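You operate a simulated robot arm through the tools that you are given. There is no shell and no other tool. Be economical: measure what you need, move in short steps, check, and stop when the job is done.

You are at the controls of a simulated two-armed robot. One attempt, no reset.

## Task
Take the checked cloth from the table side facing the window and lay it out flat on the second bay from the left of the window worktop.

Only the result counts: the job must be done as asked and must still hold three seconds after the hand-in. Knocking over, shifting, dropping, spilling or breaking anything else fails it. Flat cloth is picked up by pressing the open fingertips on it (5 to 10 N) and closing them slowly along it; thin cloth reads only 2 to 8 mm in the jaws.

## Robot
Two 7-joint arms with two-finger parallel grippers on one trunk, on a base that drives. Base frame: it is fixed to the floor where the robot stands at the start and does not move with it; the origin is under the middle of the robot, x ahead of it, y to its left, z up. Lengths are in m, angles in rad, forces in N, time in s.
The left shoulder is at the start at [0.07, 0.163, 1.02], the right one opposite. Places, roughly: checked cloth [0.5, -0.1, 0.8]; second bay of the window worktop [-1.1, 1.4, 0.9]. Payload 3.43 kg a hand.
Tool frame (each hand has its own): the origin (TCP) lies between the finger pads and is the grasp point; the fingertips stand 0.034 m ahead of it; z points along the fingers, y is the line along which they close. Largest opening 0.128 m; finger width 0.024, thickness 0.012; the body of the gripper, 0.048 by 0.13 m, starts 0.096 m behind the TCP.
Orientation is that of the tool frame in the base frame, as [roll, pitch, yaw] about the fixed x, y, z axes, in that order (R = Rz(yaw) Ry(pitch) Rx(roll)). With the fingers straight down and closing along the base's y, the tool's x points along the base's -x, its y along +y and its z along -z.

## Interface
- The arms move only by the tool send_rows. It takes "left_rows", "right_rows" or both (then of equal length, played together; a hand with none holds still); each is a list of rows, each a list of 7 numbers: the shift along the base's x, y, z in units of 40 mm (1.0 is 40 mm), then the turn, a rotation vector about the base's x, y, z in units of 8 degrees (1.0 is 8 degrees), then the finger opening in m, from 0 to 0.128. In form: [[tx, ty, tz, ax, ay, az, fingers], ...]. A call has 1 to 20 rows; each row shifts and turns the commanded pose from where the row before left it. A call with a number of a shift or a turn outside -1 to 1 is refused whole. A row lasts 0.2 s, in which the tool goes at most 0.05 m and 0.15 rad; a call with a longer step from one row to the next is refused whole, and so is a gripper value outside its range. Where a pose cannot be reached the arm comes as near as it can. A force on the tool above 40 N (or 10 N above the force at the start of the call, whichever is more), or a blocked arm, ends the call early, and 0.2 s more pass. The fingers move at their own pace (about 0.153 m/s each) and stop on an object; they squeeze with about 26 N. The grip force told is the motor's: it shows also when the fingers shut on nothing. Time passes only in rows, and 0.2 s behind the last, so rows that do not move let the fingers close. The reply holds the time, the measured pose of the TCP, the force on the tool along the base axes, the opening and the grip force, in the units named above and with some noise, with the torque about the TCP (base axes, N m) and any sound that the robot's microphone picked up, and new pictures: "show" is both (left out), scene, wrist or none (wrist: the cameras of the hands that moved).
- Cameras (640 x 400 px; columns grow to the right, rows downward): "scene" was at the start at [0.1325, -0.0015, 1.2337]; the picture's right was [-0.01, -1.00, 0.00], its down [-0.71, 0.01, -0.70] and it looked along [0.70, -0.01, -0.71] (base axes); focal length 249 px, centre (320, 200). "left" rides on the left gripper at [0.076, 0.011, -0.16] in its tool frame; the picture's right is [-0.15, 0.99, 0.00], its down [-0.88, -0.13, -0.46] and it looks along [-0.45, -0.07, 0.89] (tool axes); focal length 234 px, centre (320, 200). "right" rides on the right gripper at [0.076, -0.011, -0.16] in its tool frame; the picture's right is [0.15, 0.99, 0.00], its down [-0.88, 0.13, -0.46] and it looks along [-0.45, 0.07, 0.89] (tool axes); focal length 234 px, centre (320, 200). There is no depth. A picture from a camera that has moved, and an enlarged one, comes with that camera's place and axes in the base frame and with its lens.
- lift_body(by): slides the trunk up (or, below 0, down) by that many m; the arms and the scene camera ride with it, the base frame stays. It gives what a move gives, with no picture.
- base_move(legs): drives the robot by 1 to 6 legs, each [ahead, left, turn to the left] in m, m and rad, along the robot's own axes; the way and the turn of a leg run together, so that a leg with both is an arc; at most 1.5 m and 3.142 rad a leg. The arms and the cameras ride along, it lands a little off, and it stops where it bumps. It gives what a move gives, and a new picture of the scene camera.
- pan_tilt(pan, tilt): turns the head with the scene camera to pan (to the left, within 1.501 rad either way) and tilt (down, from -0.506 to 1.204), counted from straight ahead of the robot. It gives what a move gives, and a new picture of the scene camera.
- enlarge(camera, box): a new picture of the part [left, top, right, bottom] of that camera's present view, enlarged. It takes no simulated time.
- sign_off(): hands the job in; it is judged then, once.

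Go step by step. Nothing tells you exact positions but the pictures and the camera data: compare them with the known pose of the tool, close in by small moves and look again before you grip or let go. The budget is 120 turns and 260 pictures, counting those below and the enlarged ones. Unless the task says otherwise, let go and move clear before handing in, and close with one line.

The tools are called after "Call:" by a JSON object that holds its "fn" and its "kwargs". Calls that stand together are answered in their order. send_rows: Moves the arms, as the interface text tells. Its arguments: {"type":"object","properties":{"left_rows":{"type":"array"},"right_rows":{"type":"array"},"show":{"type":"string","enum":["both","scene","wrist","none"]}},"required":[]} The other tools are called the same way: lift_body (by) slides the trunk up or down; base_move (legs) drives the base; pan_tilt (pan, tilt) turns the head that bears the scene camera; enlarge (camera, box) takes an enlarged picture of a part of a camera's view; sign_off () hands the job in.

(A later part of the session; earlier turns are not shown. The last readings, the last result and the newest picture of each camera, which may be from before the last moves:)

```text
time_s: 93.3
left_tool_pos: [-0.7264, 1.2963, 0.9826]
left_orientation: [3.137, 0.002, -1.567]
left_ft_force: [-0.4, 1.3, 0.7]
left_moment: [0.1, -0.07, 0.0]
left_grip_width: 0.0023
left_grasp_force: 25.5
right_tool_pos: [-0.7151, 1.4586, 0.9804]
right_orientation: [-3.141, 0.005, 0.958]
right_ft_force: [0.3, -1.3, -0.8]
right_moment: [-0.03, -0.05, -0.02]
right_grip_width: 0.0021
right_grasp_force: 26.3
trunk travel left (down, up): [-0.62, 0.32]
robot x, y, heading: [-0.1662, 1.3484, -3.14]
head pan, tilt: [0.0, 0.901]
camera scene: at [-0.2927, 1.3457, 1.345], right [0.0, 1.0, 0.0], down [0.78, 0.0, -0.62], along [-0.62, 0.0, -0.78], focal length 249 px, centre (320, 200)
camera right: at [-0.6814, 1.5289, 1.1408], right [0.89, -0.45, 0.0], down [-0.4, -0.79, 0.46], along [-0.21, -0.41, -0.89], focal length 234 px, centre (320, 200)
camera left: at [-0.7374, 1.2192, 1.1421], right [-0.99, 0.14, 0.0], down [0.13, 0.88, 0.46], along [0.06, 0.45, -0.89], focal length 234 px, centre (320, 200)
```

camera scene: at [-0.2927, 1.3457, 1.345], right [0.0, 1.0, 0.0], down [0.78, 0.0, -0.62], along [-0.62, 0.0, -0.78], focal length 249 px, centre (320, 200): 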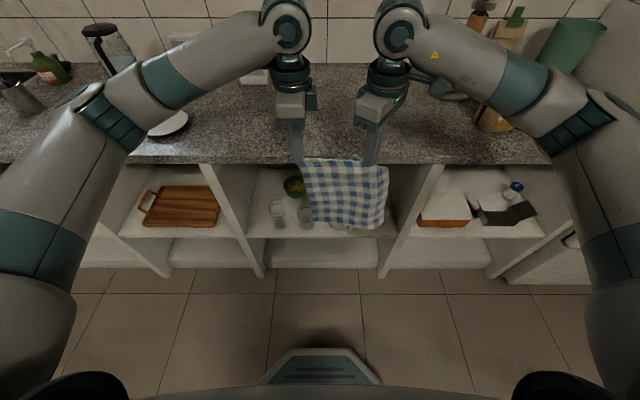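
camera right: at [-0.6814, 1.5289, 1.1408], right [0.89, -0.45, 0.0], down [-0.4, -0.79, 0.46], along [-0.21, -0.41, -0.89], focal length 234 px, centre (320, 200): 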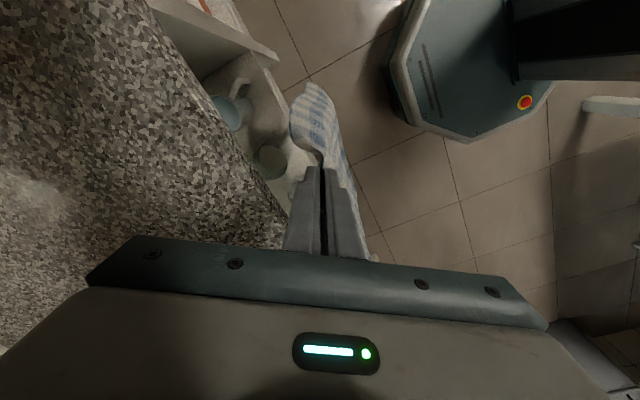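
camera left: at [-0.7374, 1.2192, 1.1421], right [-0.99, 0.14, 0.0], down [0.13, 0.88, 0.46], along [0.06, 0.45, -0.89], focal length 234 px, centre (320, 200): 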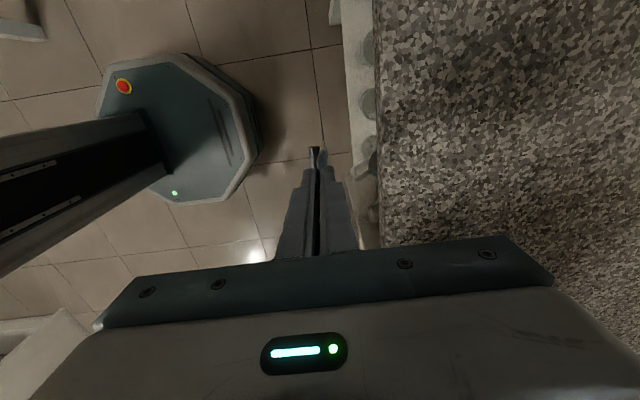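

The hem hangs near the level of the glass tops on the shelf, so I first raise 5 cm, then start drawing forward over the edge.

Call:
{"fn": "send_rows", "kwargs": {"right_rows": [[0, 0, 0.6, 0, 0, 0, 0], [0, 0, 0.6, 0, 0, 0, 0], [-0.3, 0, 0, 0, 0, 0, 0], [-0.4, 0, 0, 0, 0, 0, 0], [-0.4, 0, 0, 0, 0, -0.3, 0], [-0.4, 0, 0, 0, 0, -0.4, 0], [-0.4, 0, 0, 0, 0, -0.4, 0], [-0.4, 0, 0, 0, 0, -0.4, 0], [-0.4, 0, 0, 0, 0, -0.4, 0]], "left_rows": [[0, 0, 0.6, 0, 0, 0, 0], [0, 0, 0.6, 0, 0, 0, 0], [-0.3, 0, 0, 0, 0, 0, 0], [-0.4, 0, 0, 0, 0, 0, 0], [-0.4, 0, 0, 0, 0, 0, 0], [-0.4, 0, 0, 0, 0, 0, 0], [-0.4, 0, 0, 0, 0, 0, 0], [-0.4, 0, 0, 0, 0, 0, 0], [-0.4, 0, 0, 0, 0, 0, 0]], "show": "both"}}

Call:
{"fn": "enlarge", "kwargs": {"camera": "scene", "box": [260, 100, 430, 240]}}

```text
time_s: 95.3
left_tool_pos: [-0.8338, 1.296, 1.0285]
left_orientation: [3.14, 0.002, -1.567]
left_ft_force: [-0.3, 1.2, -0.1]
left_moment: [0.06, -0.04, 0.01]
left_grip_width: 0.0024
left_grasp_force: 25.8
right_tool_pos: [-0.8247, 1.4582, 1.0283]
right_orientation: [-3.138, 0.006, 0.69]
right_ft_force: [0.1, -0.8, -0.2]
right_moment: [-0.05, -0.02, 0.05]
right_grip_width: 0.0022
right_grasp_force: 25.9
trunk travel left (down, up): [-0.62, 0.32]
robot x, y, heading: [-0.1679, 1.3459, -3.141]
head pan, tilt: [0.0, 0.901]
camera scene: at [-0.2926, 1.3455, 1.3449], right [0.0, 1.0, 0.0], down [0.78, 0.0, -0.62], along [-0.62, 0.0, -0.78], focal length 249 px, centre (320, 200)
camera right: at [-0.7735, 1.5164, 1.1881], right [0.74, -0.67, 0.0], down [-0.59, -0.66, 0.46], along [-0.31, -0.34, -0.89], focal length 234 px, centre (320, 200)
camera left: at [-0.8452, 1.2197, 1.1879], right [-0.99, 0.14, 0.0], down [0.13, 0.88, 0.46], along [0.06, 0.45, -0.89], focal length 234 px, centre (320, 200)
```

scene: 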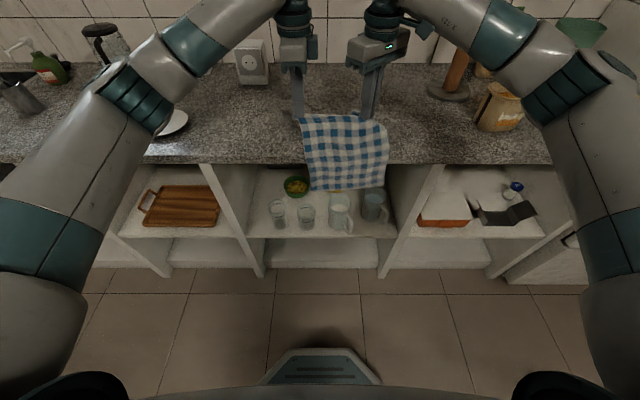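
right: 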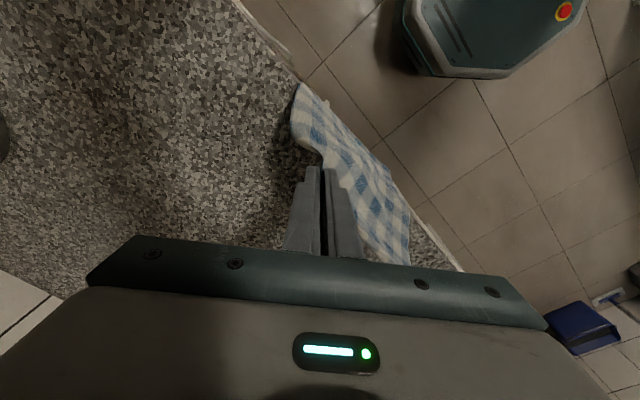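
left: 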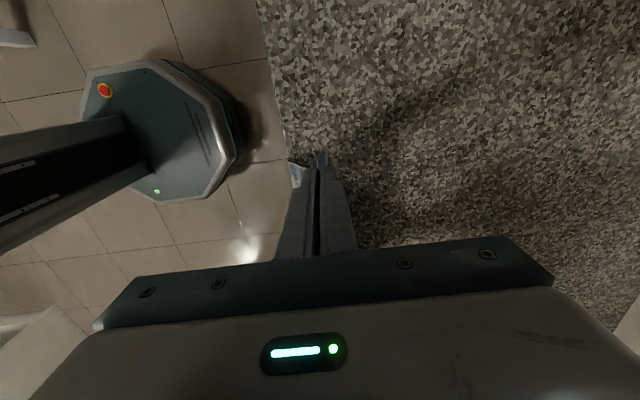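

```text
2.86 times, centred on (345, 170) of scene
camera zoom: at [-0.2926, 1.3455, 1.3449], right [0.0, 1.0, 0.0], down [0.78, 0.0, -0.62], along [-0.62, 0.0, -0.78], focal length 712 px, centre (249, 286)
```

zoom: 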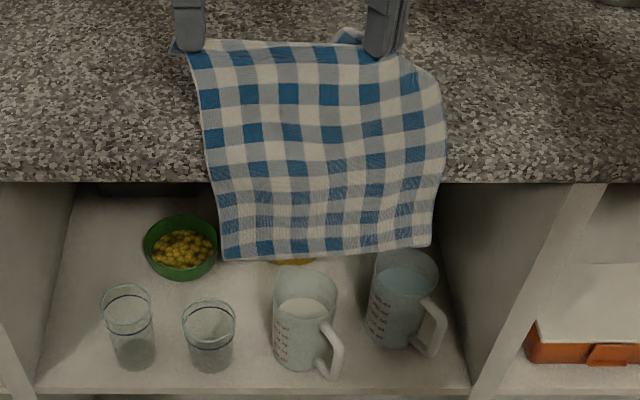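

The hem is now straight, with the bottom row of squares fully visible over the edge. I lower a little and drive forward to draw the cloth onto the top.

Call:
{"fn": "send_rows", "kwargs": {"right_rows": [[-0.1, 0, -0.5, 0, 0, -0.4, 0], [-0.1, 0, -0.5, 0, 0, -0.4, 0], [0, 0, -0.3, 0, 0, 0, 0]], "left_rows": [[-0.1, 0, -0.5, 0, 0, 0, 0], [-0.1, 0, -0.5, 0, 0, 0, 0], [0, 0, -0.3, 0, 0, 0, 0]], "show": "none"}}

Call:
{"fn": "base_move", "kwargs": {"legs": [[0.2, 0, 0]]}}

Call:
{"fn": "enlarge", "kwargs": {"camera": "scene", "box": [260, 100, 430, 250]}}

```text
time_s: 96.1
left_tool_pos: [-0.8435, 1.2954, 0.9745]
left_orientation: [3.139, 0.002, -1.568]
left_ft_force: [0.0, 2.1, 0.2]
left_moment: [0.04, 0.0, -0.01]
left_grip_width: 0.0024
left_grasp_force: 26.3
right_tool_pos: [-0.8318, 1.4587, 0.9757]
right_orientation: [-3.137, 0.005, 0.582]
right_ft_force: [0.2, -2.2, 0.5]
right_moment: [-0.07, 0.02, 0.02]
right_grip_width: 0.0022
right_grasp_force: 26.2
trunk travel left (down, up): [-0.62, 0.32]
robot x, y, heading: [-0.1682, 1.3459, -3.141]
head pan, tilt: [0.0, 0.901]
```

```text
time_s: 97.7
left_tool_pos: [-1.0392, 1.288, 0.9753]
left_orientation: [3.139, 0.001, -1.558]
left_ft_force: [0.0, 2.3, 0.4]
left_moment: [0.12, -0.07, 0.01]
left_grip_width: 0.0025
left_grasp_force: 25.4
right_tool_pos: [-1.0287, 1.4528, 0.9767]
right_orientation: [-3.138, 0.004, 0.588]
right_ft_force: [0.0, -2.5, 0.5]
right_moment: [-0.06, 0.0, 0.02]
right_grip_width: 0.0019
right_grasp_force: 26.2
trunk travel left (down, up): [-0.62, 0.32]
robot x, y, heading: [-0.3612, 1.346, -3.131]
head pan, tilt: [0.0, 0.901]
camera scene: at [-0.4876, 1.3433, 1.345], right [-0.01, 1.0, 0.0], down [0.78, 0.01, -0.62], along [-0.62, -0.01, -0.78], focal length 249 px, centre (320, 200)
```

scene: 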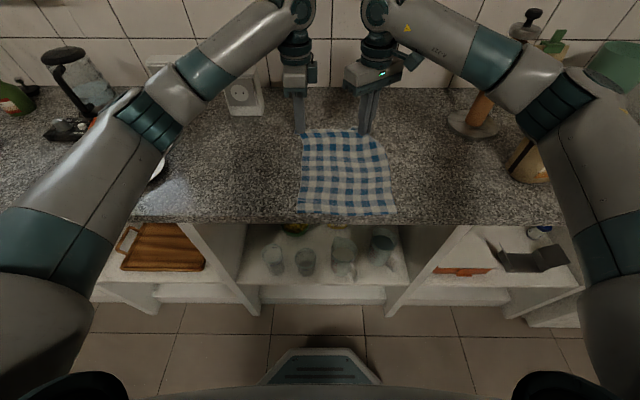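

```text
2.67 times, centred on (345, 175) of scene
camera zoom: at [-0.4876, 1.3433, 1.345], right [-0.01, 1.0, 0.0], down [0.78, 0.01, -0.62], along [-0.62, -0.01, -0.78], focal length 664 px, centre (253, 267)
```

zoom: 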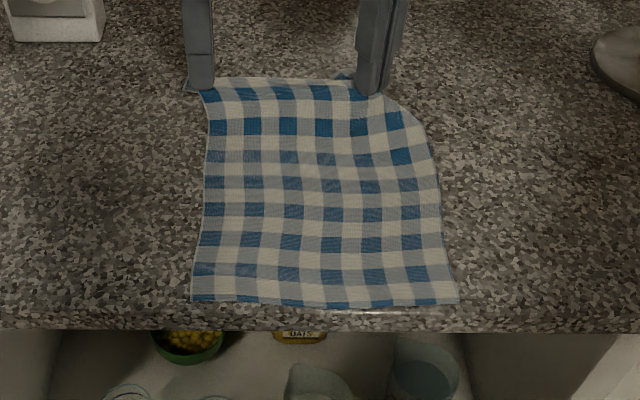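

The cloth lies flat and trails nicely. I draw it another 9 cm inward while lowering to the surface.

Call:
{"fn": "send_rows", "kwargs": {"right_rows": [[-0.35, 0, -0.1, 0, 0, -0.2, 0], [-0.37, 0, -0.12, 0, 0, -0.2, 0], [-0.37, 0, -0.14, 0, 0, -0.2, 0], [-0.37, 0, -0.15, 0, 0, -0.2, 0], [-0.37, 0, -0.16, 0, 0, -0.2, 0], [-0.37, 0, -0.16, 0, 0, 0, 0]], "left_rows": [[-0.35, 0, -0.1, 0, 0, 0, 0], [-0.37, 0, -0.12, 0, 0, 0, 0], [-0.37, 0, -0.14, 0, 0, 0, 0], [-0.37, 0, -0.15, 0, 0, 0, 0], [-0.37, 0, -0.16, 0, 0, 0, 0], [-0.37, 0, -0.16, 0, 0, 0, 0]], "show": "scene"}}

Call:
{"fn": "enlarge", "kwargs": {"camera": "scene", "box": [260, 90, 430, 230]}}

```text
time_s: 99.1
left_tool_pos: [-1.1275, 1.2892, 0.9388]
left_orientation: [3.138, 0.001, -1.558]
left_ft_force: [-0.6, 4.1, 1.2]
left_moment: [0.12, -0.02, -0.02]
left_grip_width: 0.0023
left_grasp_force: 26.0
right_tool_pos: [-1.1171, 1.4531, 0.941]
right_orientation: [-3.138, 0.006, 0.45]
right_ft_force: [-0.4, -3.8, 0.4]
right_moment: [-0.18, -0.02, 0.03]
right_grip_width: 0.0022
right_grasp_force: 26.2
trunk travel left (down, up): [-0.62, 0.32]
robot x, y, heading: [-0.3618, 1.3456, -3.131]
head pan, tilt: [0.0, 0.901]
camera scene: at [-0.4876, 1.3434, 1.345], right [-0.01, 1.0, 0.0], down [0.78, 0.01, -0.62], along [-0.62, -0.01, -0.78], focal length 249 px, centre (320, 200)
```

scene: 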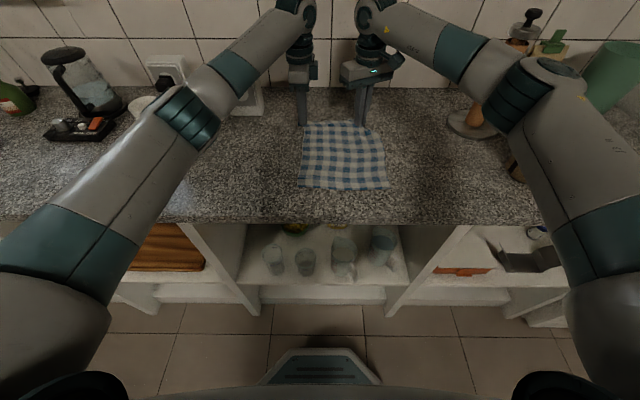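

```text
2.86 times, centred on (345, 160) of scene
camera zoom: at [-0.4876, 1.3434, 1.345], right [-0.01, 1.0, 0.0], down [0.78, 0.01, -0.62], along [-0.62, -0.01, -0.78], focal length 712 px, centre (249, 314)
```

zoom: 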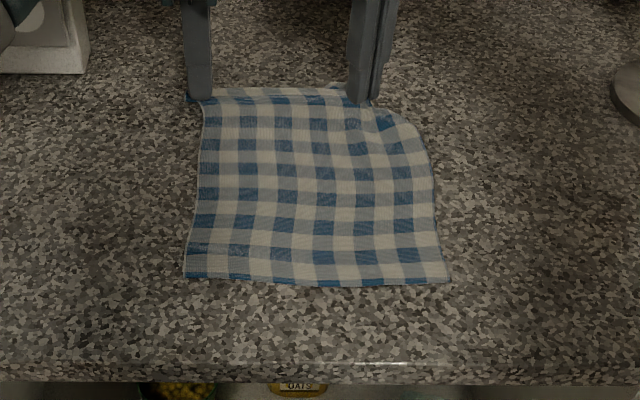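

Flat, with the hem at the front visible. I touch down gently and open the fingers slowly.

Call:
{"fn": "send_rows", "kwargs": {"right_rows": [[0, -0.04, -0.08, 0, 0, 0, 0], [0, 0, -0.06, 0, 0, 0, 0]], "left_rows": [[0, 0.04, -0.05, 0, 0, 0, 0], [0, 0, -0.05, 0, 0, 0, 0]], "show": "none"}}

```text
time_s: 99.7
left_tool_pos: [-1.1267, 1.2891, 0.9373]
left_orientation: [3.136, 0.001, -1.558]
left_ft_force: [-0.3, 2.4, 3.9]
left_moment: [0.03, -0.01, 0.01]
left_grip_width: 0.0022
left_grasp_force: 26.1
right_tool_pos: [-1.1158, 1.4534, 0.9386]
right_orientation: [-3.138, 0.008, 0.448]
right_ft_force: [-0.1, -1.4, 0.4]
right_moment: [-0.08, -0.04, 0.05]
right_grip_width: 0.0019
right_grasp_force: 26.0
trunk travel left (down, up): [-0.62, 0.32]
robot x, y, heading: [-0.3612, 1.35, -3.129]
head pan, tilt: [0.0, 0.901]
```

Call:
{"fn": "send_rows", "kwargs": {"right_rows": [[0, 0, -0.05, 0, 0, 0, 0], [0, 0, -0.03, 0, 0, 0, 0], [0, 0, 0, 0, 0, 0, 0.004], [0, 0, 0, 0, 0, 0, 0.008], [0, 0, 0, 0, 0, 0, 0.012], [0, 0, 0, 0, 0, 0, 0.016], [0, 0, 0, 0, 0, 0, 0.02], [0, 0, 0, 0, 0, 0, 0.025], [0, 0, 0, 0, 0, 0, 0.03], [0, 0, 0, 0, 0, 0, 0.035]], "left_rows": [[0, 0, 0, 0, 0, 0, 0], [0, 0, 0, 0, 0, 0, 0], [0, 0, 0, 0, 0, 0, 0.004], [0, 0, 0, 0, 0, 0, 0.008], [0, 0, 0, 0, 0, 0, 0.012], [0, 0, 0, 0, 0, 0, 0.016], [0, 0, 0, 0, 0, 0, 0.02], [0, 0, 0, 0, 0, 0, 0.025], [0, 0, 0, 0, 0, 0, 0.03], [0, 0, 0, 0, 0, 0, 0.035]], "show": "wrist"}}

Call:
{"fn": "send_rows", "kwargs": {"right_rows": [[0, 0, 0.1, 0, 0, 0, 0.035], [0, 0, 0.4, 0, 0, 0, 0.035], [0, 0, 0.8, 0, 0, 0, 0.035], [0, 0, 0.9, 0, 0, 0, 0.035]], "left_rows": [[0, 0, 0.1, 0, 0, 0, 0.035], [0, 0, 0.4, 0, 0, 0, 0.035], [0, 0, 0.8, 0, 0, 0, 0.035], [0, 0, 0.9, 0, 0, 0, 0.035]], "show": "wrist"}}

Call:
{"fn": "enlarge", "kwargs": {"camera": "scene", "box": [280, 105, 410, 205]}}

```text
time_s: 101.9
left_tool_pos: [-1.1259, 1.2886, 0.9386]
left_orientation: [3.136, 0.002, -1.559]
left_ft_force: [-1.1, 0.7, 1.4]
left_moment: [0.03, -0.02, -0.02]
left_grip_width: 0.0348
left_grasp_force: 0.1
right_tool_pos: [-1.1148, 1.4531, 0.9357]
right_orientation: [-3.136, 0.007, 0.449]
right_ft_force: [-1.6, 2.3, 15.1]
right_moment: [-0.21, -0.16, -0.02]
right_grip_width: 0.033
right_grasp_force: 0.1
trunk travel left (down, up): [-0.62, 0.32]
robot x, y, heading: [-0.36, 1.3471, -3.132]
head pan, tilt: [0.0, 0.901]
camera right: at [-1.0508, 1.4965, 1.096], right [0.56, -0.83, -0.01], down [-0.73, -0.5, 0.46], along [-0.38, -0.26, -0.89], focal length 234 px, centre (320, 200)
camera left: at [-1.1356, 1.2129, 1.0981], right [-0.99, 0.13, 0.01], down [0.12, 0.88, 0.46], along [0.06, 0.45, -0.89], focal length 234 px, centre (320, 200)
```

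right: 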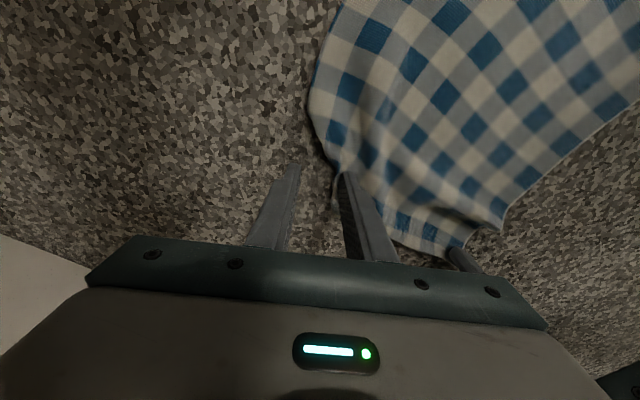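
left: 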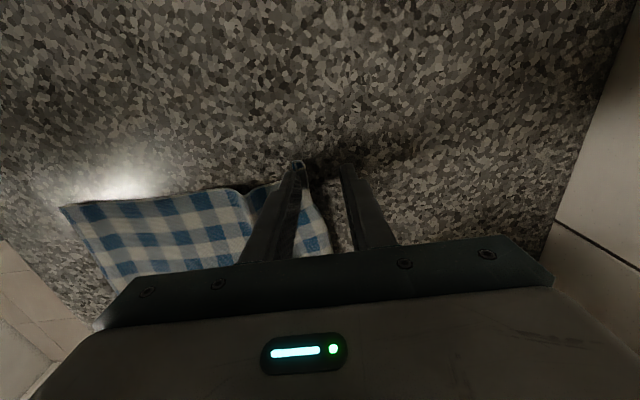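

```text
time_s: 102.9
left_tool_pos: [-1.1239, 1.2896, 1.0294]
left_orientation: [3.135, 0.002, -1.559]
left_ft_force: [1.0, -0.3, 0.5]
left_moment: [0.01, 0.02, 0.01]
left_grip_width: 0.0348
left_grasp_force: 0.1
right_tool_pos: [-1.1163, 1.4521, 1.0228]
right_orientation: [-3.136, 0.004, 0.45]
right_ft_force: [0.0, -1.1, 0.3]
right_moment: [0.0, 0.04, -0.03]
right_grip_width: 0.035
right_grasp_force: 0.0
trunk travel left (down, up): [-0.62, 0.32]
robot x, y, heading: [-0.3651, 1.3456, -3.129]
head pan, tilt: [0.0, 0.901]
camera right: at [-1.0527, 1.496, 1.1834], right [0.56, -0.83, 0.0], down [-0.73, -0.5, 0.46], along [-0.38, -0.25, -0.89], focal length 234 px, centre (320, 200)
camera left: at [-1.1343, 1.2139, 1.1891], right [-0.99, 0.13, 0.01], down [0.12, 0.88, 0.46], along [0.06, 0.45, -0.89], focal length 234 px, centre (320, 200)
```

right: 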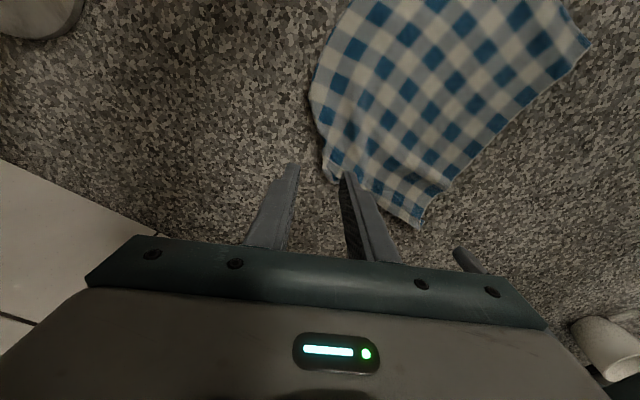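
left: 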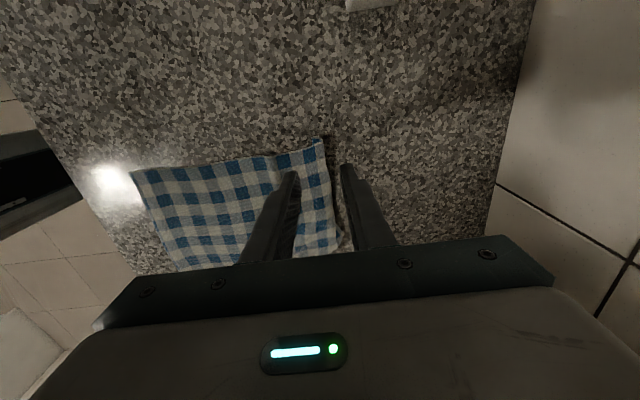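

```text
4.00 times, centred on (345, 155) of scene
camera zoom: at [-0.4857, 1.3433, 1.345], right [-0.01, 1.0, 0.0], down [0.78, 0.01, -0.62], along [-0.62, -0.01, -0.78], focal length 996 px, centre (220, 380)
```

zoom: 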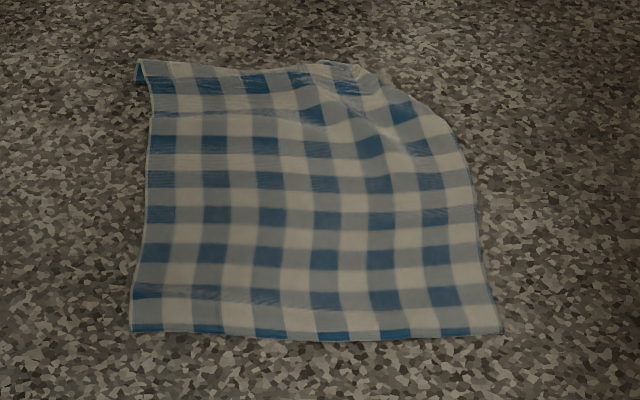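

The near side is now flat and straight, but the two far corners, where I held it, are creased or tucked. Looking closer.

Call:
{"fn": "enlarge", "kwargs": {"camera": "right", "box": [290, 20, 470, 240]}}

Call:
{"fn": "enlarge", "kwargs": {"camera": "left", "box": [230, 120, 370, 260]}}

Call:
{"fn": "enlarge", "kwargs": {"camera": "scene", "box": [300, 112, 400, 150]}}

```text
1.82 times, centred on (380, 130) of right
camera zoom: at [-1.0527, 1.496, 1.1834], right [0.56, -0.83, 0.0], down [-0.73, -0.5, 0.46], along [-0.38, -0.25, -0.89], focal length 426 px, centre (211, 327)
```

zoom: 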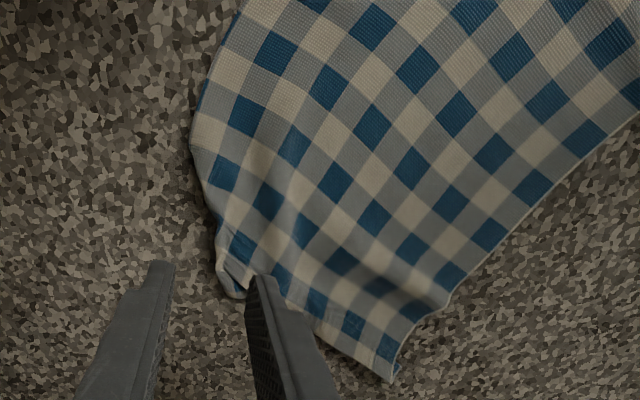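

```text
2.86 times, centred on (300, 190) of left
camera zoom: at [-1.1343, 1.2139, 1.1891], right [-0.99, 0.13, 0.01], down [0.12, 0.88, 0.46], along [0.06, 0.45, -0.89], focal length 669 px, centre (377, 229)
```

zoom: 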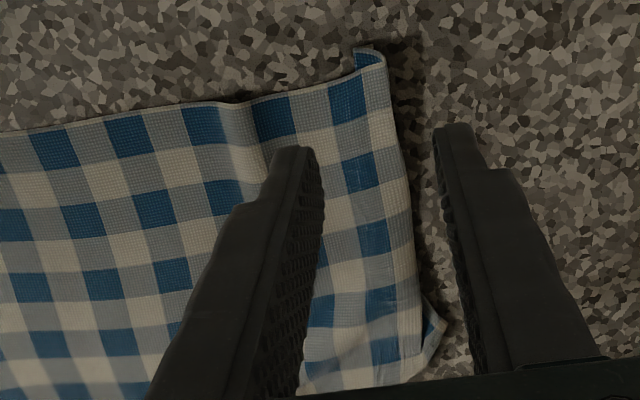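

```text
6.40 times, centred on (350, 131) of scene
camera zoom: at [-0.4857, 1.3433, 1.345], right [-0.01, 1.0, 0.0], down [0.78, 0.01, -0.62], along [-0.62, -0.01, -0.78], focal length 1594 px, centre (128, 642)
```

zoom: 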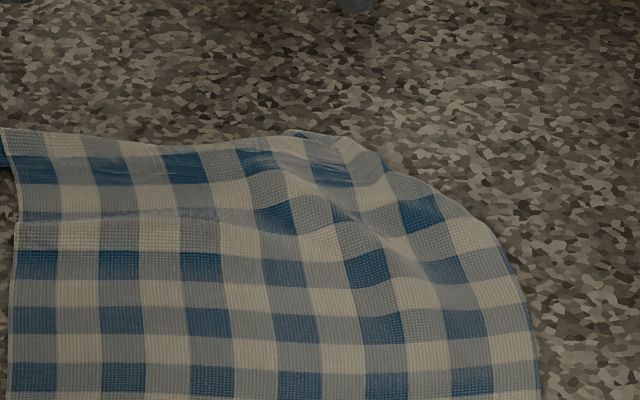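

The far edge is slightly tucked under at the corners. Pulling the cloth towards me with the far edge trailing should unroll it, so I go to the near edge and press there.

Call:
{"fn": "send_rows", "kwargs": {"right_rows": [[0.4, 0.05, 0.4, 0, 0, 0, 0], [0.7, 0.1, 0, 0, 0, 0, 0], [0.75, 0.1, 0, 0, 0, 0, 0], [0.75, 0.1, 0, 0, 0, 0, 0], [0.75, 0.1, 0, 0, 0, 0, 0], [0.75, 0.1, 0, 0, 0, 0, 0], [0.75, 0.1, 0, 0, 0, 0, 0], [0.55, 0.1, 0, 0, 0, 0, 0], [0, 0, -0.8, 0, 0, 0, 0], [0, 0, -0.8, 0, 0, 0, 0], [0, 0, -0.7, 0, 0, 0, 0]], "left_rows": [[0.4, 0.05, 0.3, 0, 0, 0, 0], [0.75, 0.05, 0, 0, 0, 0, 0], [0.75, 0.05, 0, 0, 0, 0, 0], [0.75, 0.05, 0, 0, 0, 0, 0], [0.75, 0.05, 0, 0, 0, 0, 0], [0.75, 0.05, 0, 0, 0, 0, 0], [0.75, 0.05, 0, 0, 0, 0, 0], [0.65, 0.03, 0, 0, 0, 0, 0], [0, 0, -0.8, 0, 0, 0, 0], [0, 0, -0.8, 0, 0, 0, 0], [0, 0, -0.75, 0, 0, 0, 0]], "show": "wrist"}}

Call:
{"fn": "enlarge", "kwargs": {"camera": "scene", "box": [280, 105, 410, 205]}}

```text
time_s: 105.3
left_tool_pos: [-0.9033, 1.3049, 0.9423]
left_orientation: [3.138, 0.003, -1.558]
left_ft_force: [0.3, -0.1, 0.8]
left_moment: [-0.02, -0.01, -0.03]
left_grip_width: 0.0
left_grasp_force: 26.0
right_tool_pos: [-0.9002, 1.4815, 0.9464]
right_orientation: [-3.137, 0.005, 0.449]
right_ft_force: [0.0, -0.3, -0.4]
right_moment: [-0.01, -0.01, 0.0]
right_grip_width: 0.0001
right_grasp_force: 26.2
trunk travel left (down, up): [-0.62, 0.32]
robot x, y, heading: [-0.363, 1.3476, -3.133]
head pan, tilt: [0.0, 0.901]
camera right: at [-0.8367, 1.526, 1.1067], right [0.56, -0.83, 0.0], down [-0.73, -0.5, 0.46], along [-0.38, -0.26, -0.89], focal length 234 px, centre (320, 200)
camera left: at [-0.9133, 1.2286, 1.1011], right [-0.99, 0.13, 0.0], down [0.12, 0.88, 0.46], along [0.06, 0.45, -0.89], focal length 234 px, centre (320, 200)
```

right: 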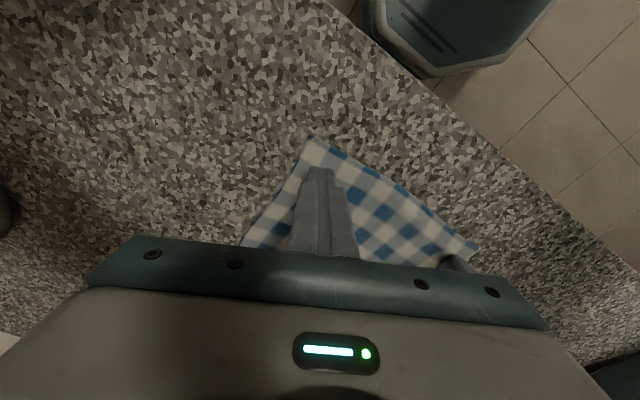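
left: 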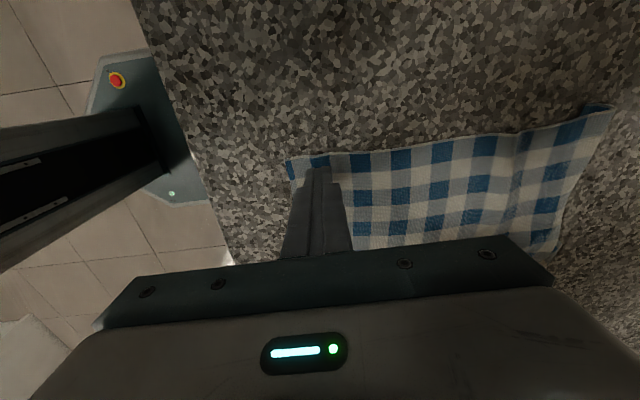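

```text
4.00 times, centred on (345, 155) of scene
camera zoom: at [-0.488, 1.3434, 1.3451], right [-0.01, 1.0, 0.0], down [0.78, 0.01, -0.62], along [-0.62, -0.01, -0.78], focal length 996 px, centre (220, 380)
```

zoom: 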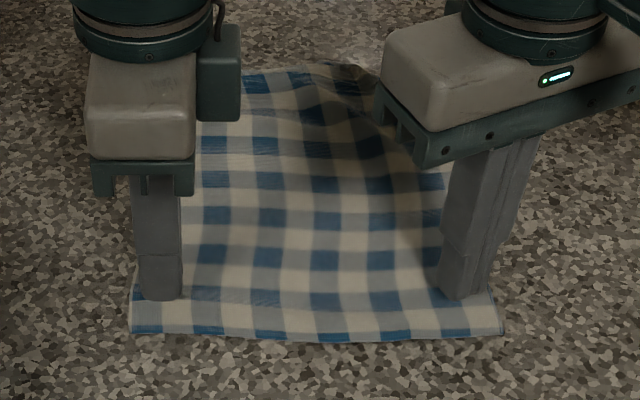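

Both tips are just inside the near edge. I press lightly before pulling.

Call:
{"fn": "send_rows", "kwargs": {"right_rows": [[0, 0, -0.18, 0, 0, 0, 0], [0, 0, -0.09, 0, 0, 0, 0]], "left_rows": [[0, 0, -0.12, 0, 0, 0, 0], [0, 0, -0.07, 0, 0, 0, 0]], "show": "none"}}

```text
time_s: 105.9
left_tool_pos: [-0.9027, 1.305, 0.9357]
left_orientation: [3.135, 0.002, -1.559]
left_ft_force: [-0.1, 0.5, 1.1]
left_moment: [-0.01, 0.01, 0.0]
left_grip_width: 0.0003
left_grasp_force: 25.7
right_tool_pos: [-0.8996, 1.482, 0.937]
right_orientation: [-3.138, 0.006, 0.448]
right_ft_force: [0.2, 0.1, -0.6]
right_moment: [-0.03, -0.02, 0.01]
right_grip_width: 0.0002
right_grasp_force: 26.4
trunk travel left (down, up): [-0.62, 0.32]
robot x, y, heading: [-0.3643, 1.3446, -3.131]
head pan, tilt: [0.0, 0.901]
```

Call:
{"fn": "send_rows", "kwargs": {"right_rows": [[0, 0, -0.06, 0, 0, 0, 0], [0.12, 0, 0, 0, 0, 0, 0], [0.15, 0, 0, 0, 0, 0, 0], [0.15, 0, 0, 0, 0, 0, 0], [0.15, 0, 0, 0, 0, 0, 0], [0.15, 0, 0, 0, 0, 0, 0], [0.15, 0, 0, 0, 0, 0, 0], [0.15, 0, 0, 0, 0, 0, 0]], "left_rows": [[0, 0, -0.03, 0, 0, 0, 0], [0.12, 0, 0, 0, 0, 0, 0], [0.15, 0, 0, 0, 0, 0, 0], [0.15, 0, 0, 0, 0, 0, 0], [0.15, 0, 0, 0, 0, 0, 0], [0.15, 0, 0, 0, 0, 0, 0], [0.15, 0, 0, 0, 0, 0, 0], [0.15, 0, 0, 0, 0, 0, 0]], "show": "none"}}

Call:
{"fn": "enlarge", "kwargs": {"camera": "scene", "box": [280, 105, 410, 215]}}

```text
time_s: 107.7
left_tool_pos: [-0.8634, 1.3034, 0.9371]
left_orientation: [3.136, 0.002, -1.558]
left_ft_force: [-0.5, 0.3, 0.6]
left_moment: [-0.01, 0.01, 0.02]
left_grip_width: 0.0002
left_grasp_force: 25.7
right_tool_pos: [-0.8589, 1.4809, 0.9351]
right_orientation: [-3.136, 0.006, 0.449]
right_ft_force: [-5.6, 0.3, 26.7]
right_moment: [0.07, 0.0, -0.01]
right_grip_width: 0.0001
right_grasp_force: 26.3
trunk travel left (down, up): [-0.62, 0.32]
robot x, y, heading: [-0.3628, 1.3471, -3.133]
head pan, tilt: [0.0, 0.901]
```

```text
3.64 times, centred on (345, 160) of scene
camera zoom: at [-0.4856, 1.3427, 1.3453], right [-0.01, 1.0, 0.0], down [0.78, 0.01, -0.62], along [-0.62, -0.01, -0.78], focal length 906 px, centre (229, 346)
```

zoom: 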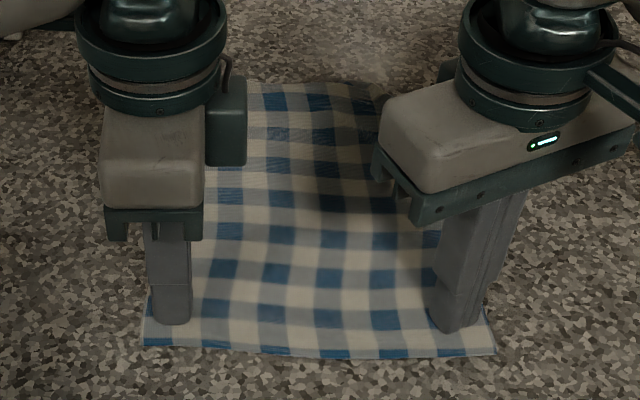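

Call:
{"fn": "send_rows", "kwargs": {"right_rows": [[0, 0, 0.15, 0, 0, 0, 0], [0, 0, 0.5, 0, 0, 0, 0], [0, 0.3, 0.8, 0, 0, 0, 0], [0, 0.6, 0.9, 0, 0, 0, 0], [0, 0.6, 0.9, 0, 0, 0, 0], [0, 0.6, 0.9, 0, 0, 0, 0]], "left_rows": [[0, 0, 0.1, 0, 0, 0, 0], [0, 0, 0.5, 0, 0, 0, 0], [0, -0.3, 0.8, 0, 0, 0, 0], [0, -0.6, 0.9, 0, 0, 0, 0], [0, -0.6, 0.9, 0, 0, 0, 0], [0, -0.6, 0.9, 0, 0, 0, 0]], "show": "none"}}

Call:
{"fn": "enlarge", "kwargs": {"camera": "scene", "box": [285, 110, 405, 210]}}

```text
time_s: 109.1
left_tool_pos: [-0.8581, 1.2199, 1.0997]
left_orientation: [3.136, 0.004, -1.56]
left_ft_force: [0.5, 0.0, -0.5]
left_moment: [0.02, 0.04, 0.02]
left_grip_width: 0.0
left_grasp_force: 26.2
right_tool_pos: [-0.8543, 1.5683, 1.1015]
right_orientation: [-3.135, 0.007, 0.449]
right_ft_force: [0.5, -1.2, 0.3]
right_moment: [0.03, 0.08, 0.0]
right_grip_width: 0.0
right_grasp_force: 26.3
trunk travel left (down, up): [-0.62, 0.32]
robot x, y, heading: [-0.3651, 1.3449, -3.132]
head pan, tilt: [0.0, 0.901]
```

```text
4.00 times, centred on (345, 160) of scene
camera zoom: at [-0.4846, 1.3432, 1.3451], right [-0.01, 1.0, 0.0], down [0.78, 0.01, -0.62], along [-0.62, -0.01, -0.78], focal length 996 px, centre (220, 360)
```

zoom: 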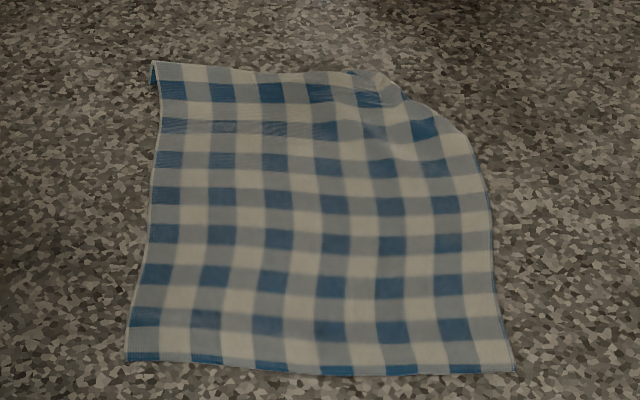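

Better, but the far-right corner is still folded under and the far-left has a small tab. I look at both with the wrist cameras.

Call:
{"fn": "enlarge", "kwargs": {"camera": "left", "box": [320, 130, 520, 260]}}

Call:
{"fn": "enlarge", "kwargs": {"camera": "right", "box": [200, 140, 460, 280]}}

```text
3.08 times, centred on (420, 195) of left
camera zoom: at [-0.8682, 1.144, 1.2601], right [-0.99, 0.14, 0.01], down [0.12, 0.88, 0.46], along [0.06, 0.45, -0.89], focal length 720 px, centre (12, 215)
```

zoom: 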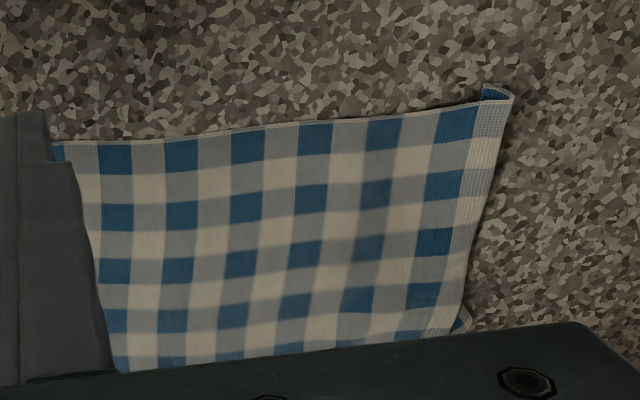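

```text
2.46 times, centred on (330, 210) of right
camera zoom: at [-0.7908, 1.6112, 1.2626], right [0.56, -0.83, -0.01], down [-0.73, -0.5, 0.46], along [-0.39, -0.25, -0.89], focal length 576 px, centre (295, 175)
```

zoom: 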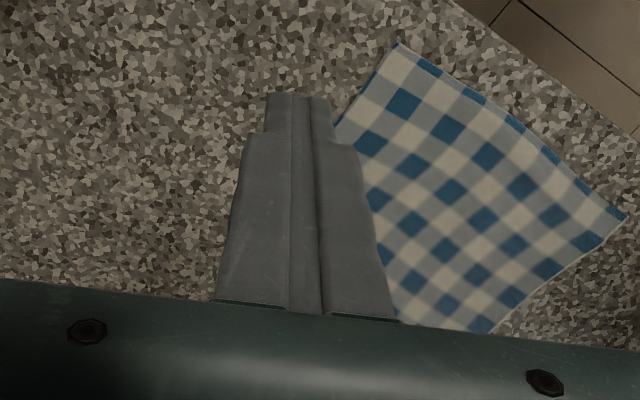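

The far edge is tucked by 1–3 cm and doesn't unroll by dragging. I'll pick the cloth up by the clean near corners instead, with the fingers closing along y right at the edge (so no loose flap), and iron the tucked hem over the worktop's front edge as before.

Call:
{"fn": "send_rows", "kwargs": {"right_rows": [[0.023, -0.197, 0, 0, 0, -0.27, 0.03], [0.023, -0.197, 0, 0, 0, -0.27, 0.03], [0.023, -0.197, 0, 0, 0, -0.27, 0.03], [0.023, -0.197, 0, 0, 0, -0.27, 0.03], [0.023, -0.197, 0, 0, 0, -0.27, 0.03], [0.023, -0.197, 0, 0, 0, -0.27, 0.03], [0.023, -0.197, 0, 0, 0, -0.27, 0.03], [0.023, -0.197, 0, 0, 0, -0.27, 0.03], [0.023, -0.197, 0, 0, 0, -0.27, 0.03], [0.023, -0.197, 0, 0, 0, -0.27, 0.03], [0.023, -0.197, 0, 0, 0, -0.27, 0.03], [0.023, -0.197, 0, 0, 0, -0.27, 0.03], [0, 0, -0.9, 0, 0, 0, 0.03], [0, 0, -0.9, 0, 0, 0, 0.03], [0, 0, -0.9, 0, 0, 0, 0.03]], "left_rows": [[0.015, 0.194, 0, 0, 0, 0.93, 0.03], [0.015, 0.194, 0, 0, 0, 0.93, 0.03], [0.015, 0.194, 0, 0, 0, 0.93, 0.03], [0.015, 0.194, 0, 0, 0, 0.93, 0.03], [0.015, 0.194, 0, 0, 0, 0.93, 0.03], [0.015, 0.194, 0, 0, 0, 0.93, 0.03], [0.015, 0.194, 0, 0, 0, 0.93, 0.03], [0.015, 0.194, 0, 0, 0, 0.93, 0.03], [0.015, 0.194, 0, 0, 0, 0.93, 0.03], [0.015, 0.194, 0, 0, 0, 0.93, 0.03], [0.015, 0.194, 0, 0, 0, 0.93, 0.03], [0.015, 0.194, 0, 0, 0, 0.93, 0.03], [0, 0, -0.9, 0, 0, 0, 0.03], [0, 0, -0.9, 0, 0, 0, 0.03], [0, 0, -0.9, 0, 0, 0, 0.03]]}}

Call:
{"fn": "enlarge", "kwargs": {"camera": "scene", "box": [285, 110, 405, 210]}}

```text
time_s: 112.3
left_tool_pos: [-0.859, 1.314, 0.9918]
left_orientation: [3.139, 0.002, 0.001]
left_ft_force: [-0.6, -0.3, -1.0]
left_moment: [0.01, -0.02, 0.03]
left_grip_width: 0.03
left_grasp_force: 0.0
right_tool_pos: [-0.8485, 1.4668, 0.9892]
right_orientation: [-3.138, 0.005, -0.004]
right_ft_force: [-0.1, 0.1, 0.1]
right_moment: [-0.01, -0.02, 0.0]
right_grip_width: 0.0299
right_grasp_force: 0.0
trunk travel left (down, up): [-0.62, 0.32]
robot x, y, heading: [-0.3616, 1.3479, -3.127]
head pan, tilt: [0.0, 0.901]
camera scene: at [-0.4884, 1.3434, 1.345], right [-0.01, 1.0, 0.0], down [0.78, 0.01, -0.62], along [-0.62, -0.01, -0.78], focal length 249 px, centre (320, 200)
camera right: at [-0.7734, 1.4792, 1.1489], right [0.14, -0.99, 0.0], down [-0.88, -0.13, 0.46], along [-0.46, -0.06, -0.89], focal length 234 px, centre (320, 200)
camera left: at [-0.7831, 1.3034, 1.1517], right [-0.15, -0.99, 0.0], down [-0.88, 0.13, 0.46], along [-0.45, 0.06, -0.89], focal length 234 px, centre (320, 200)
```

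scene: 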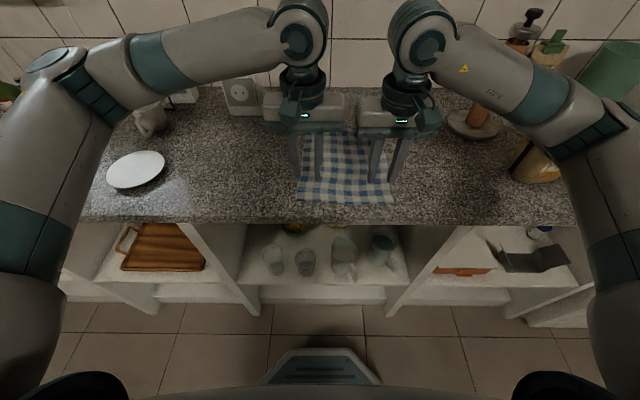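
right: 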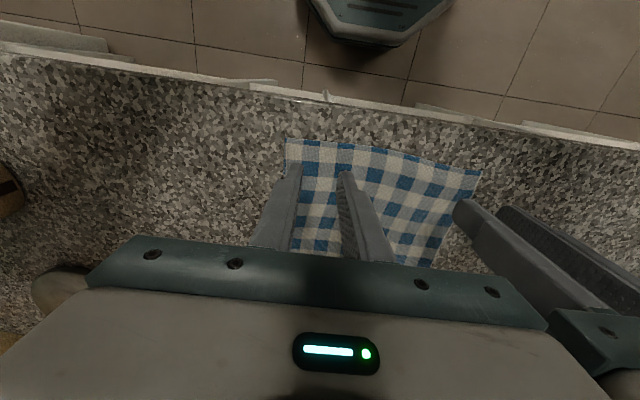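
left: 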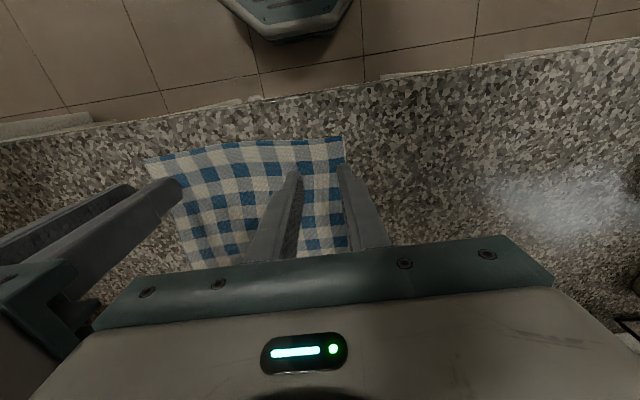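

```text
4.00 times, centred on (345, 160) of scene
camera zoom: at [-0.4884, 1.3434, 1.345], right [-0.01, 1.0, 0.0], down [0.78, 0.01, -0.62], along [-0.62, -0.01, -0.78], focal length 996 px, centre (220, 360)
```

zoom: 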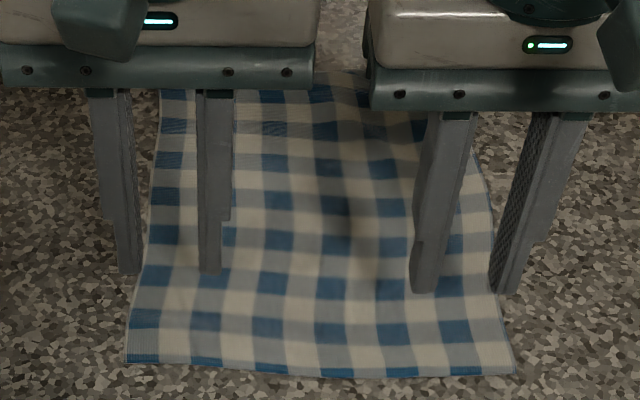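

Both hands are lined up at the near corners (1.283 / 1.507, edge x ≈ −0.838). Going down to touch.

Call:
{"fn": "send_rows", "kwargs": {"right_rows": [[0, 0, -0.6, 0, 0, 0, 0.03], [0, 0, -0.5, 0, 0, 0, 0.03], [0, 0, -0.16, 0, 0, 0, 0.03], [0, 0, -0.08, 0, 0, 0, 0.03]], "left_rows": [[0.13, 0.1, -0.6, 0, 0, 0, 0.03], [0, 0, -0.55, 0, 0, 0, 0.03], [0, 0, -0.16, 0, 0, 0, 0.03], [0, 0, -0.08, 0, 0, 0, 0.03]], "show": "wrist"}}

```text
time_s: 113.3
left_tool_pos: [-0.8514, 1.3196, 0.9359]
left_orientation: [3.139, 0.0, 0.001]
left_ft_force: [0.9, -0.4, 0.6]
left_moment: [-0.02, -0.01, 0.02]
left_grip_width: 0.03
left_grasp_force: 0.2
right_tool_pos: [-0.8486, 1.4707, 0.9356]
right_orientation: [-3.136, 0.005, -0.002]
right_ft_force: [0.4, 0.2, -0.1]
right_moment: [-0.02, 0.0, 0.02]
right_grip_width: 0.03
right_grasp_force: 0.1
trunk travel left (down, up): [-0.62, 0.32]
robot x, y, heading: [-0.3615, 1.3475, -3.128]
head pan, tilt: [0.0, 0.901]
camera right: at [-0.7729, 1.4828, 1.0962], right [0.14, -0.99, -0.01], down [-0.88, -0.13, 0.46], along [-0.46, -0.06, -0.89], focal length 234 px, centre (320, 200)
camera left: at [-0.7762, 1.3081, 1.0965], right [-0.15, -0.99, 0.0], down [-0.88, 0.13, 0.46], along [-0.45, 0.06, -0.89], focal length 234 px, centre (320, 200)
```

right: 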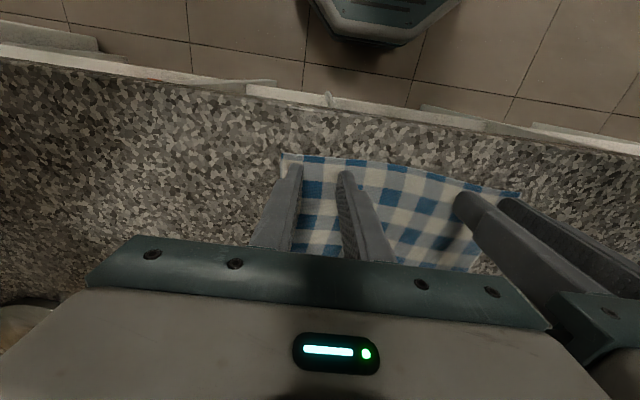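
left: 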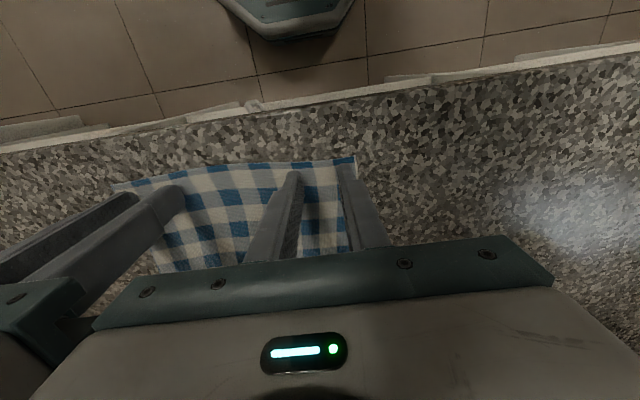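

Call:
{"fn": "send_rows", "kwargs": {"right_rows": [[0.12, 0, 0.02, 0, 0, 0, 0.03], [0, 0, -0.06, 0, 0, 0, 0.03], [0, 0, -0.02, 0, 0, 0, 0.03]], "left_rows": [[0.12, 0, 0.02, 0, 0, 0, 0.03], [0, 0, -0.06, 0, 0, 0, 0.03], [0, 0, -0.01, 0, 0, 0, 0.03]], "show": "none"}}

```text
time_s: 114.1
left_tool_pos: [-0.8475, 1.3193, 0.9358]
left_orientation: [3.138, 0.003, -0.002]
left_ft_force: [-0.3, 0.3, 8.9]
left_moment: [0.06, 0.0, -0.02]
left_grip_width: 0.0301
left_grasp_force: 0.0
right_tool_pos: [-0.843, 1.4717, 0.9364]
right_orientation: [-3.139, 0.007, -0.003]
right_ft_force: [-0.5, -0.3, 2.2]
right_moment: [-0.01, -0.02, 0.03]
right_grip_width: 0.0301
right_grasp_force: 0.1
trunk travel left (down, up): [-0.62, 0.32]
robot x, y, heading: [-0.3597, 1.3446, -3.128]
head pan, tilt: [0.0, 0.901]
```

Call:
{"fn": "send_rows", "kwargs": {"right_rows": [[0, 0, -0.025, 0, 0, 0, 0.03], [0, 0, 0, 0, 0, 0, 0.03], [0, 0, 0, 0, 0, 0, 0.026], [0, 0, 0, 0, 0, 0, 0.022], [0, 0, 0, 0, 0, 0, 0.018], [0, 0, 0, 0, 0, 0, 0.014], [0, 0, 0, 0, 0, 0, 0.01], [0, 0, 0, 0, 0, 0, 0.006], [0, 0, 0, 0, 0, 0, 0.002], [0, 0, 0, 0, 0, 0, 0], [0, 0, 0, 0, 0, 0, 0]], "left_rows": [[0, 0, 0, 0, 0, 0, 0.03], [0, 0, 0, 0, 0, 0, 0.03], [0, 0, 0, 0, 0, 0, 0.026], [0, 0, 0, 0, 0, 0, 0.022], [0, 0, 0, 0, 0, 0, 0.018], [0, 0, 0, 0, 0, 0, 0.014], [0, 0, 0, 0, 0, 0, 0.01], [0, 0, 0, 0, 0, 0, 0.006], [0, 0, 0, 0, 0, 0, 0.002], [0, 0, 0, 0, 0, 0, 0], [0, 0, 0, 0, 0, 0, 0]], "show": "wrist"}}

```text
time_s: 116.5
left_tool_pos: [-0.8458, 1.3187, 0.9353]
left_orientation: [3.138, 0.004, -0.002]
left_ft_force: [-0.7, 5.7, 16.3]
left_moment: [0.21, -0.12, 0.06]
left_grip_width: 0.0021
left_grasp_force: 26.3
right_tool_pos: [-0.8421, 1.471, 0.9351]
right_orientation: [-3.14, 0.008, -0.004]
right_ft_force: [-0.7, -2.8, 11.8]
right_moment: [-0.1, -0.1, 0.0]
right_grip_width: 0.0
right_grasp_force: 26.1
trunk travel left (down, up): [-0.62, 0.32]
robot x, y, heading: [-0.3635, 1.3497, -3.131]
head pan, tilt: [0.0, 0.901]
camera right: at [-0.7665, 1.4831, 1.0954], right [0.14, -0.99, 0.0], down [-0.88, -0.13, 0.46], along [-0.46, -0.06, -0.89], focal length 234 px, centre (320, 200)
camera left: at [-0.7698, 1.308, 1.0955], right [-0.15, -0.99, 0.0], down [-0.88, 0.13, 0.46], along [-0.45, 0.06, -0.89], focal length 234 px, centre (320, 200)
```

right: 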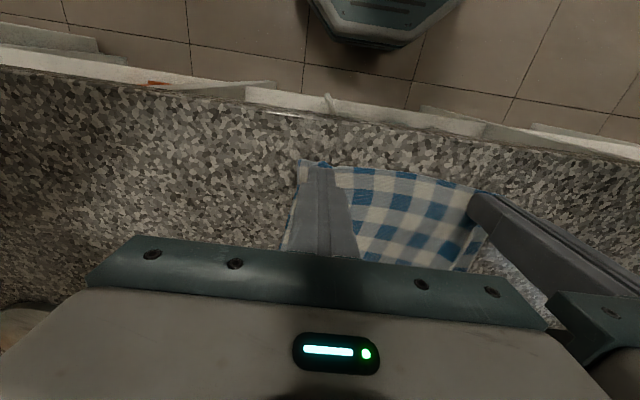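
left: 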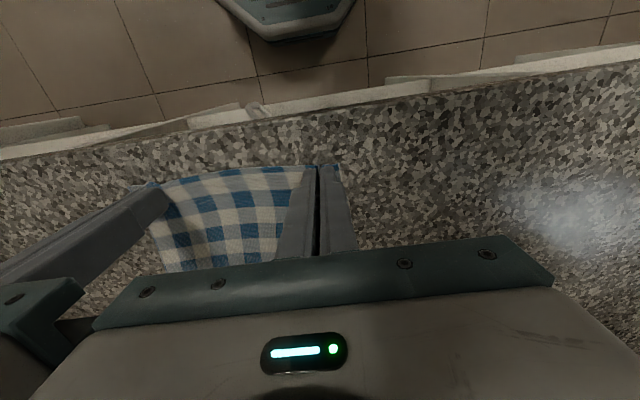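

Left holds 2 mm, right missed. I raise the right, reopen, shift slightly inward and press again.

Call:
{"fn": "send_rows", "kwargs": {"right_rows": [[0, 0, 0.15, 0, 0, 0, 0], [-0.15, -0.1, 0.05, 0, 0, 0, 0.035], [0, 0, 0, 0, 0, 0, 0.035], [0, 0, -0.14, 0, 0, 0, 0.035], [0, 0, -0.07, 0, 0, 0, 0.035]], "show": "wrist"}}

```text
time_s: 117.7
left_tool_pos: [-0.846, 1.3179, 0.9349]
left_orientation: [3.136, 0.005, -0.001]
left_ft_force: [0.7, 2.9, 21.5]
left_moment: [0.06, -0.16, 0.03]
left_grip_width: 0.0018
left_grasp_force: 25.8
right_tool_pos: [-0.8484, 1.4674, 0.9346]
right_orientation: [-3.139, 0.007, -0.004]
right_ft_force: [0.2, 0.2, 1.6]
right_moment: [0.0, -0.06, 0.02]
right_grip_width: 0.035
right_grasp_force: 0.1
trunk travel left (down, up): [-0.62, 0.32]
robot x, y, heading: [-0.3628, 1.3485, -3.132]
head pan, tilt: [0.0, 0.901]
camera right: at [-0.773, 1.4782, 1.0957], right [0.14, -0.99, 0.0], down [-0.88, -0.13, 0.46], along [-0.46, -0.06, -0.89], focal length 234 px, centre (320, 200)
```

right: 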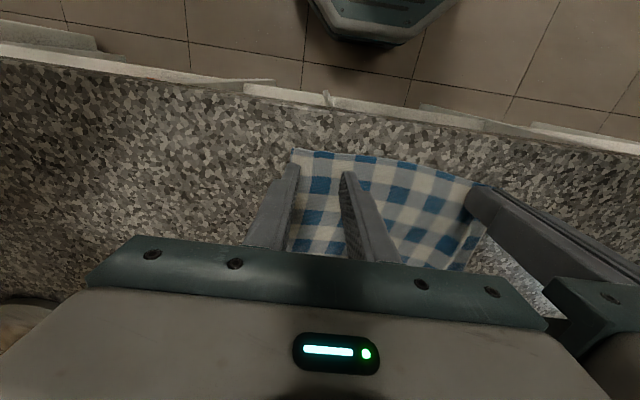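

Call:
{"fn": "send_rows", "kwargs": {"right_rows": [[0, -0.2, 0.08, 0, 0, 0, 0.032], [0, 0, -0.1, 0, 0, 0, 0.032], [0, 0, -0.03, 0, 0, 0, 0.032]], "show": "none"}}

```text
time_s: 118.5
left_tool_pos: [-0.8442, 1.3186, 0.9349]
left_orientation: [3.136, 0.004, -0.001]
left_ft_force: [-3.0, 1.7, 14.8]
left_moment: [0.07, -0.01, 0.02]
left_grip_width: 0.0023
left_grasp_force: 25.8
right_tool_pos: [-0.8481, 1.4582, 0.9358]
right_orientation: [-3.139, 0.011, -0.004]
right_ft_force: [2.9, 0.4, 21.6]
right_moment: [0.05, -0.22, -0.04]
right_grip_width: 0.0321
right_grasp_force: 0.0
trunk travel left (down, up): [-0.62, 0.32]
robot x, y, heading: [-0.3661, 1.3492, -3.133]
head pan, tilt: [0.0, 0.901]
```

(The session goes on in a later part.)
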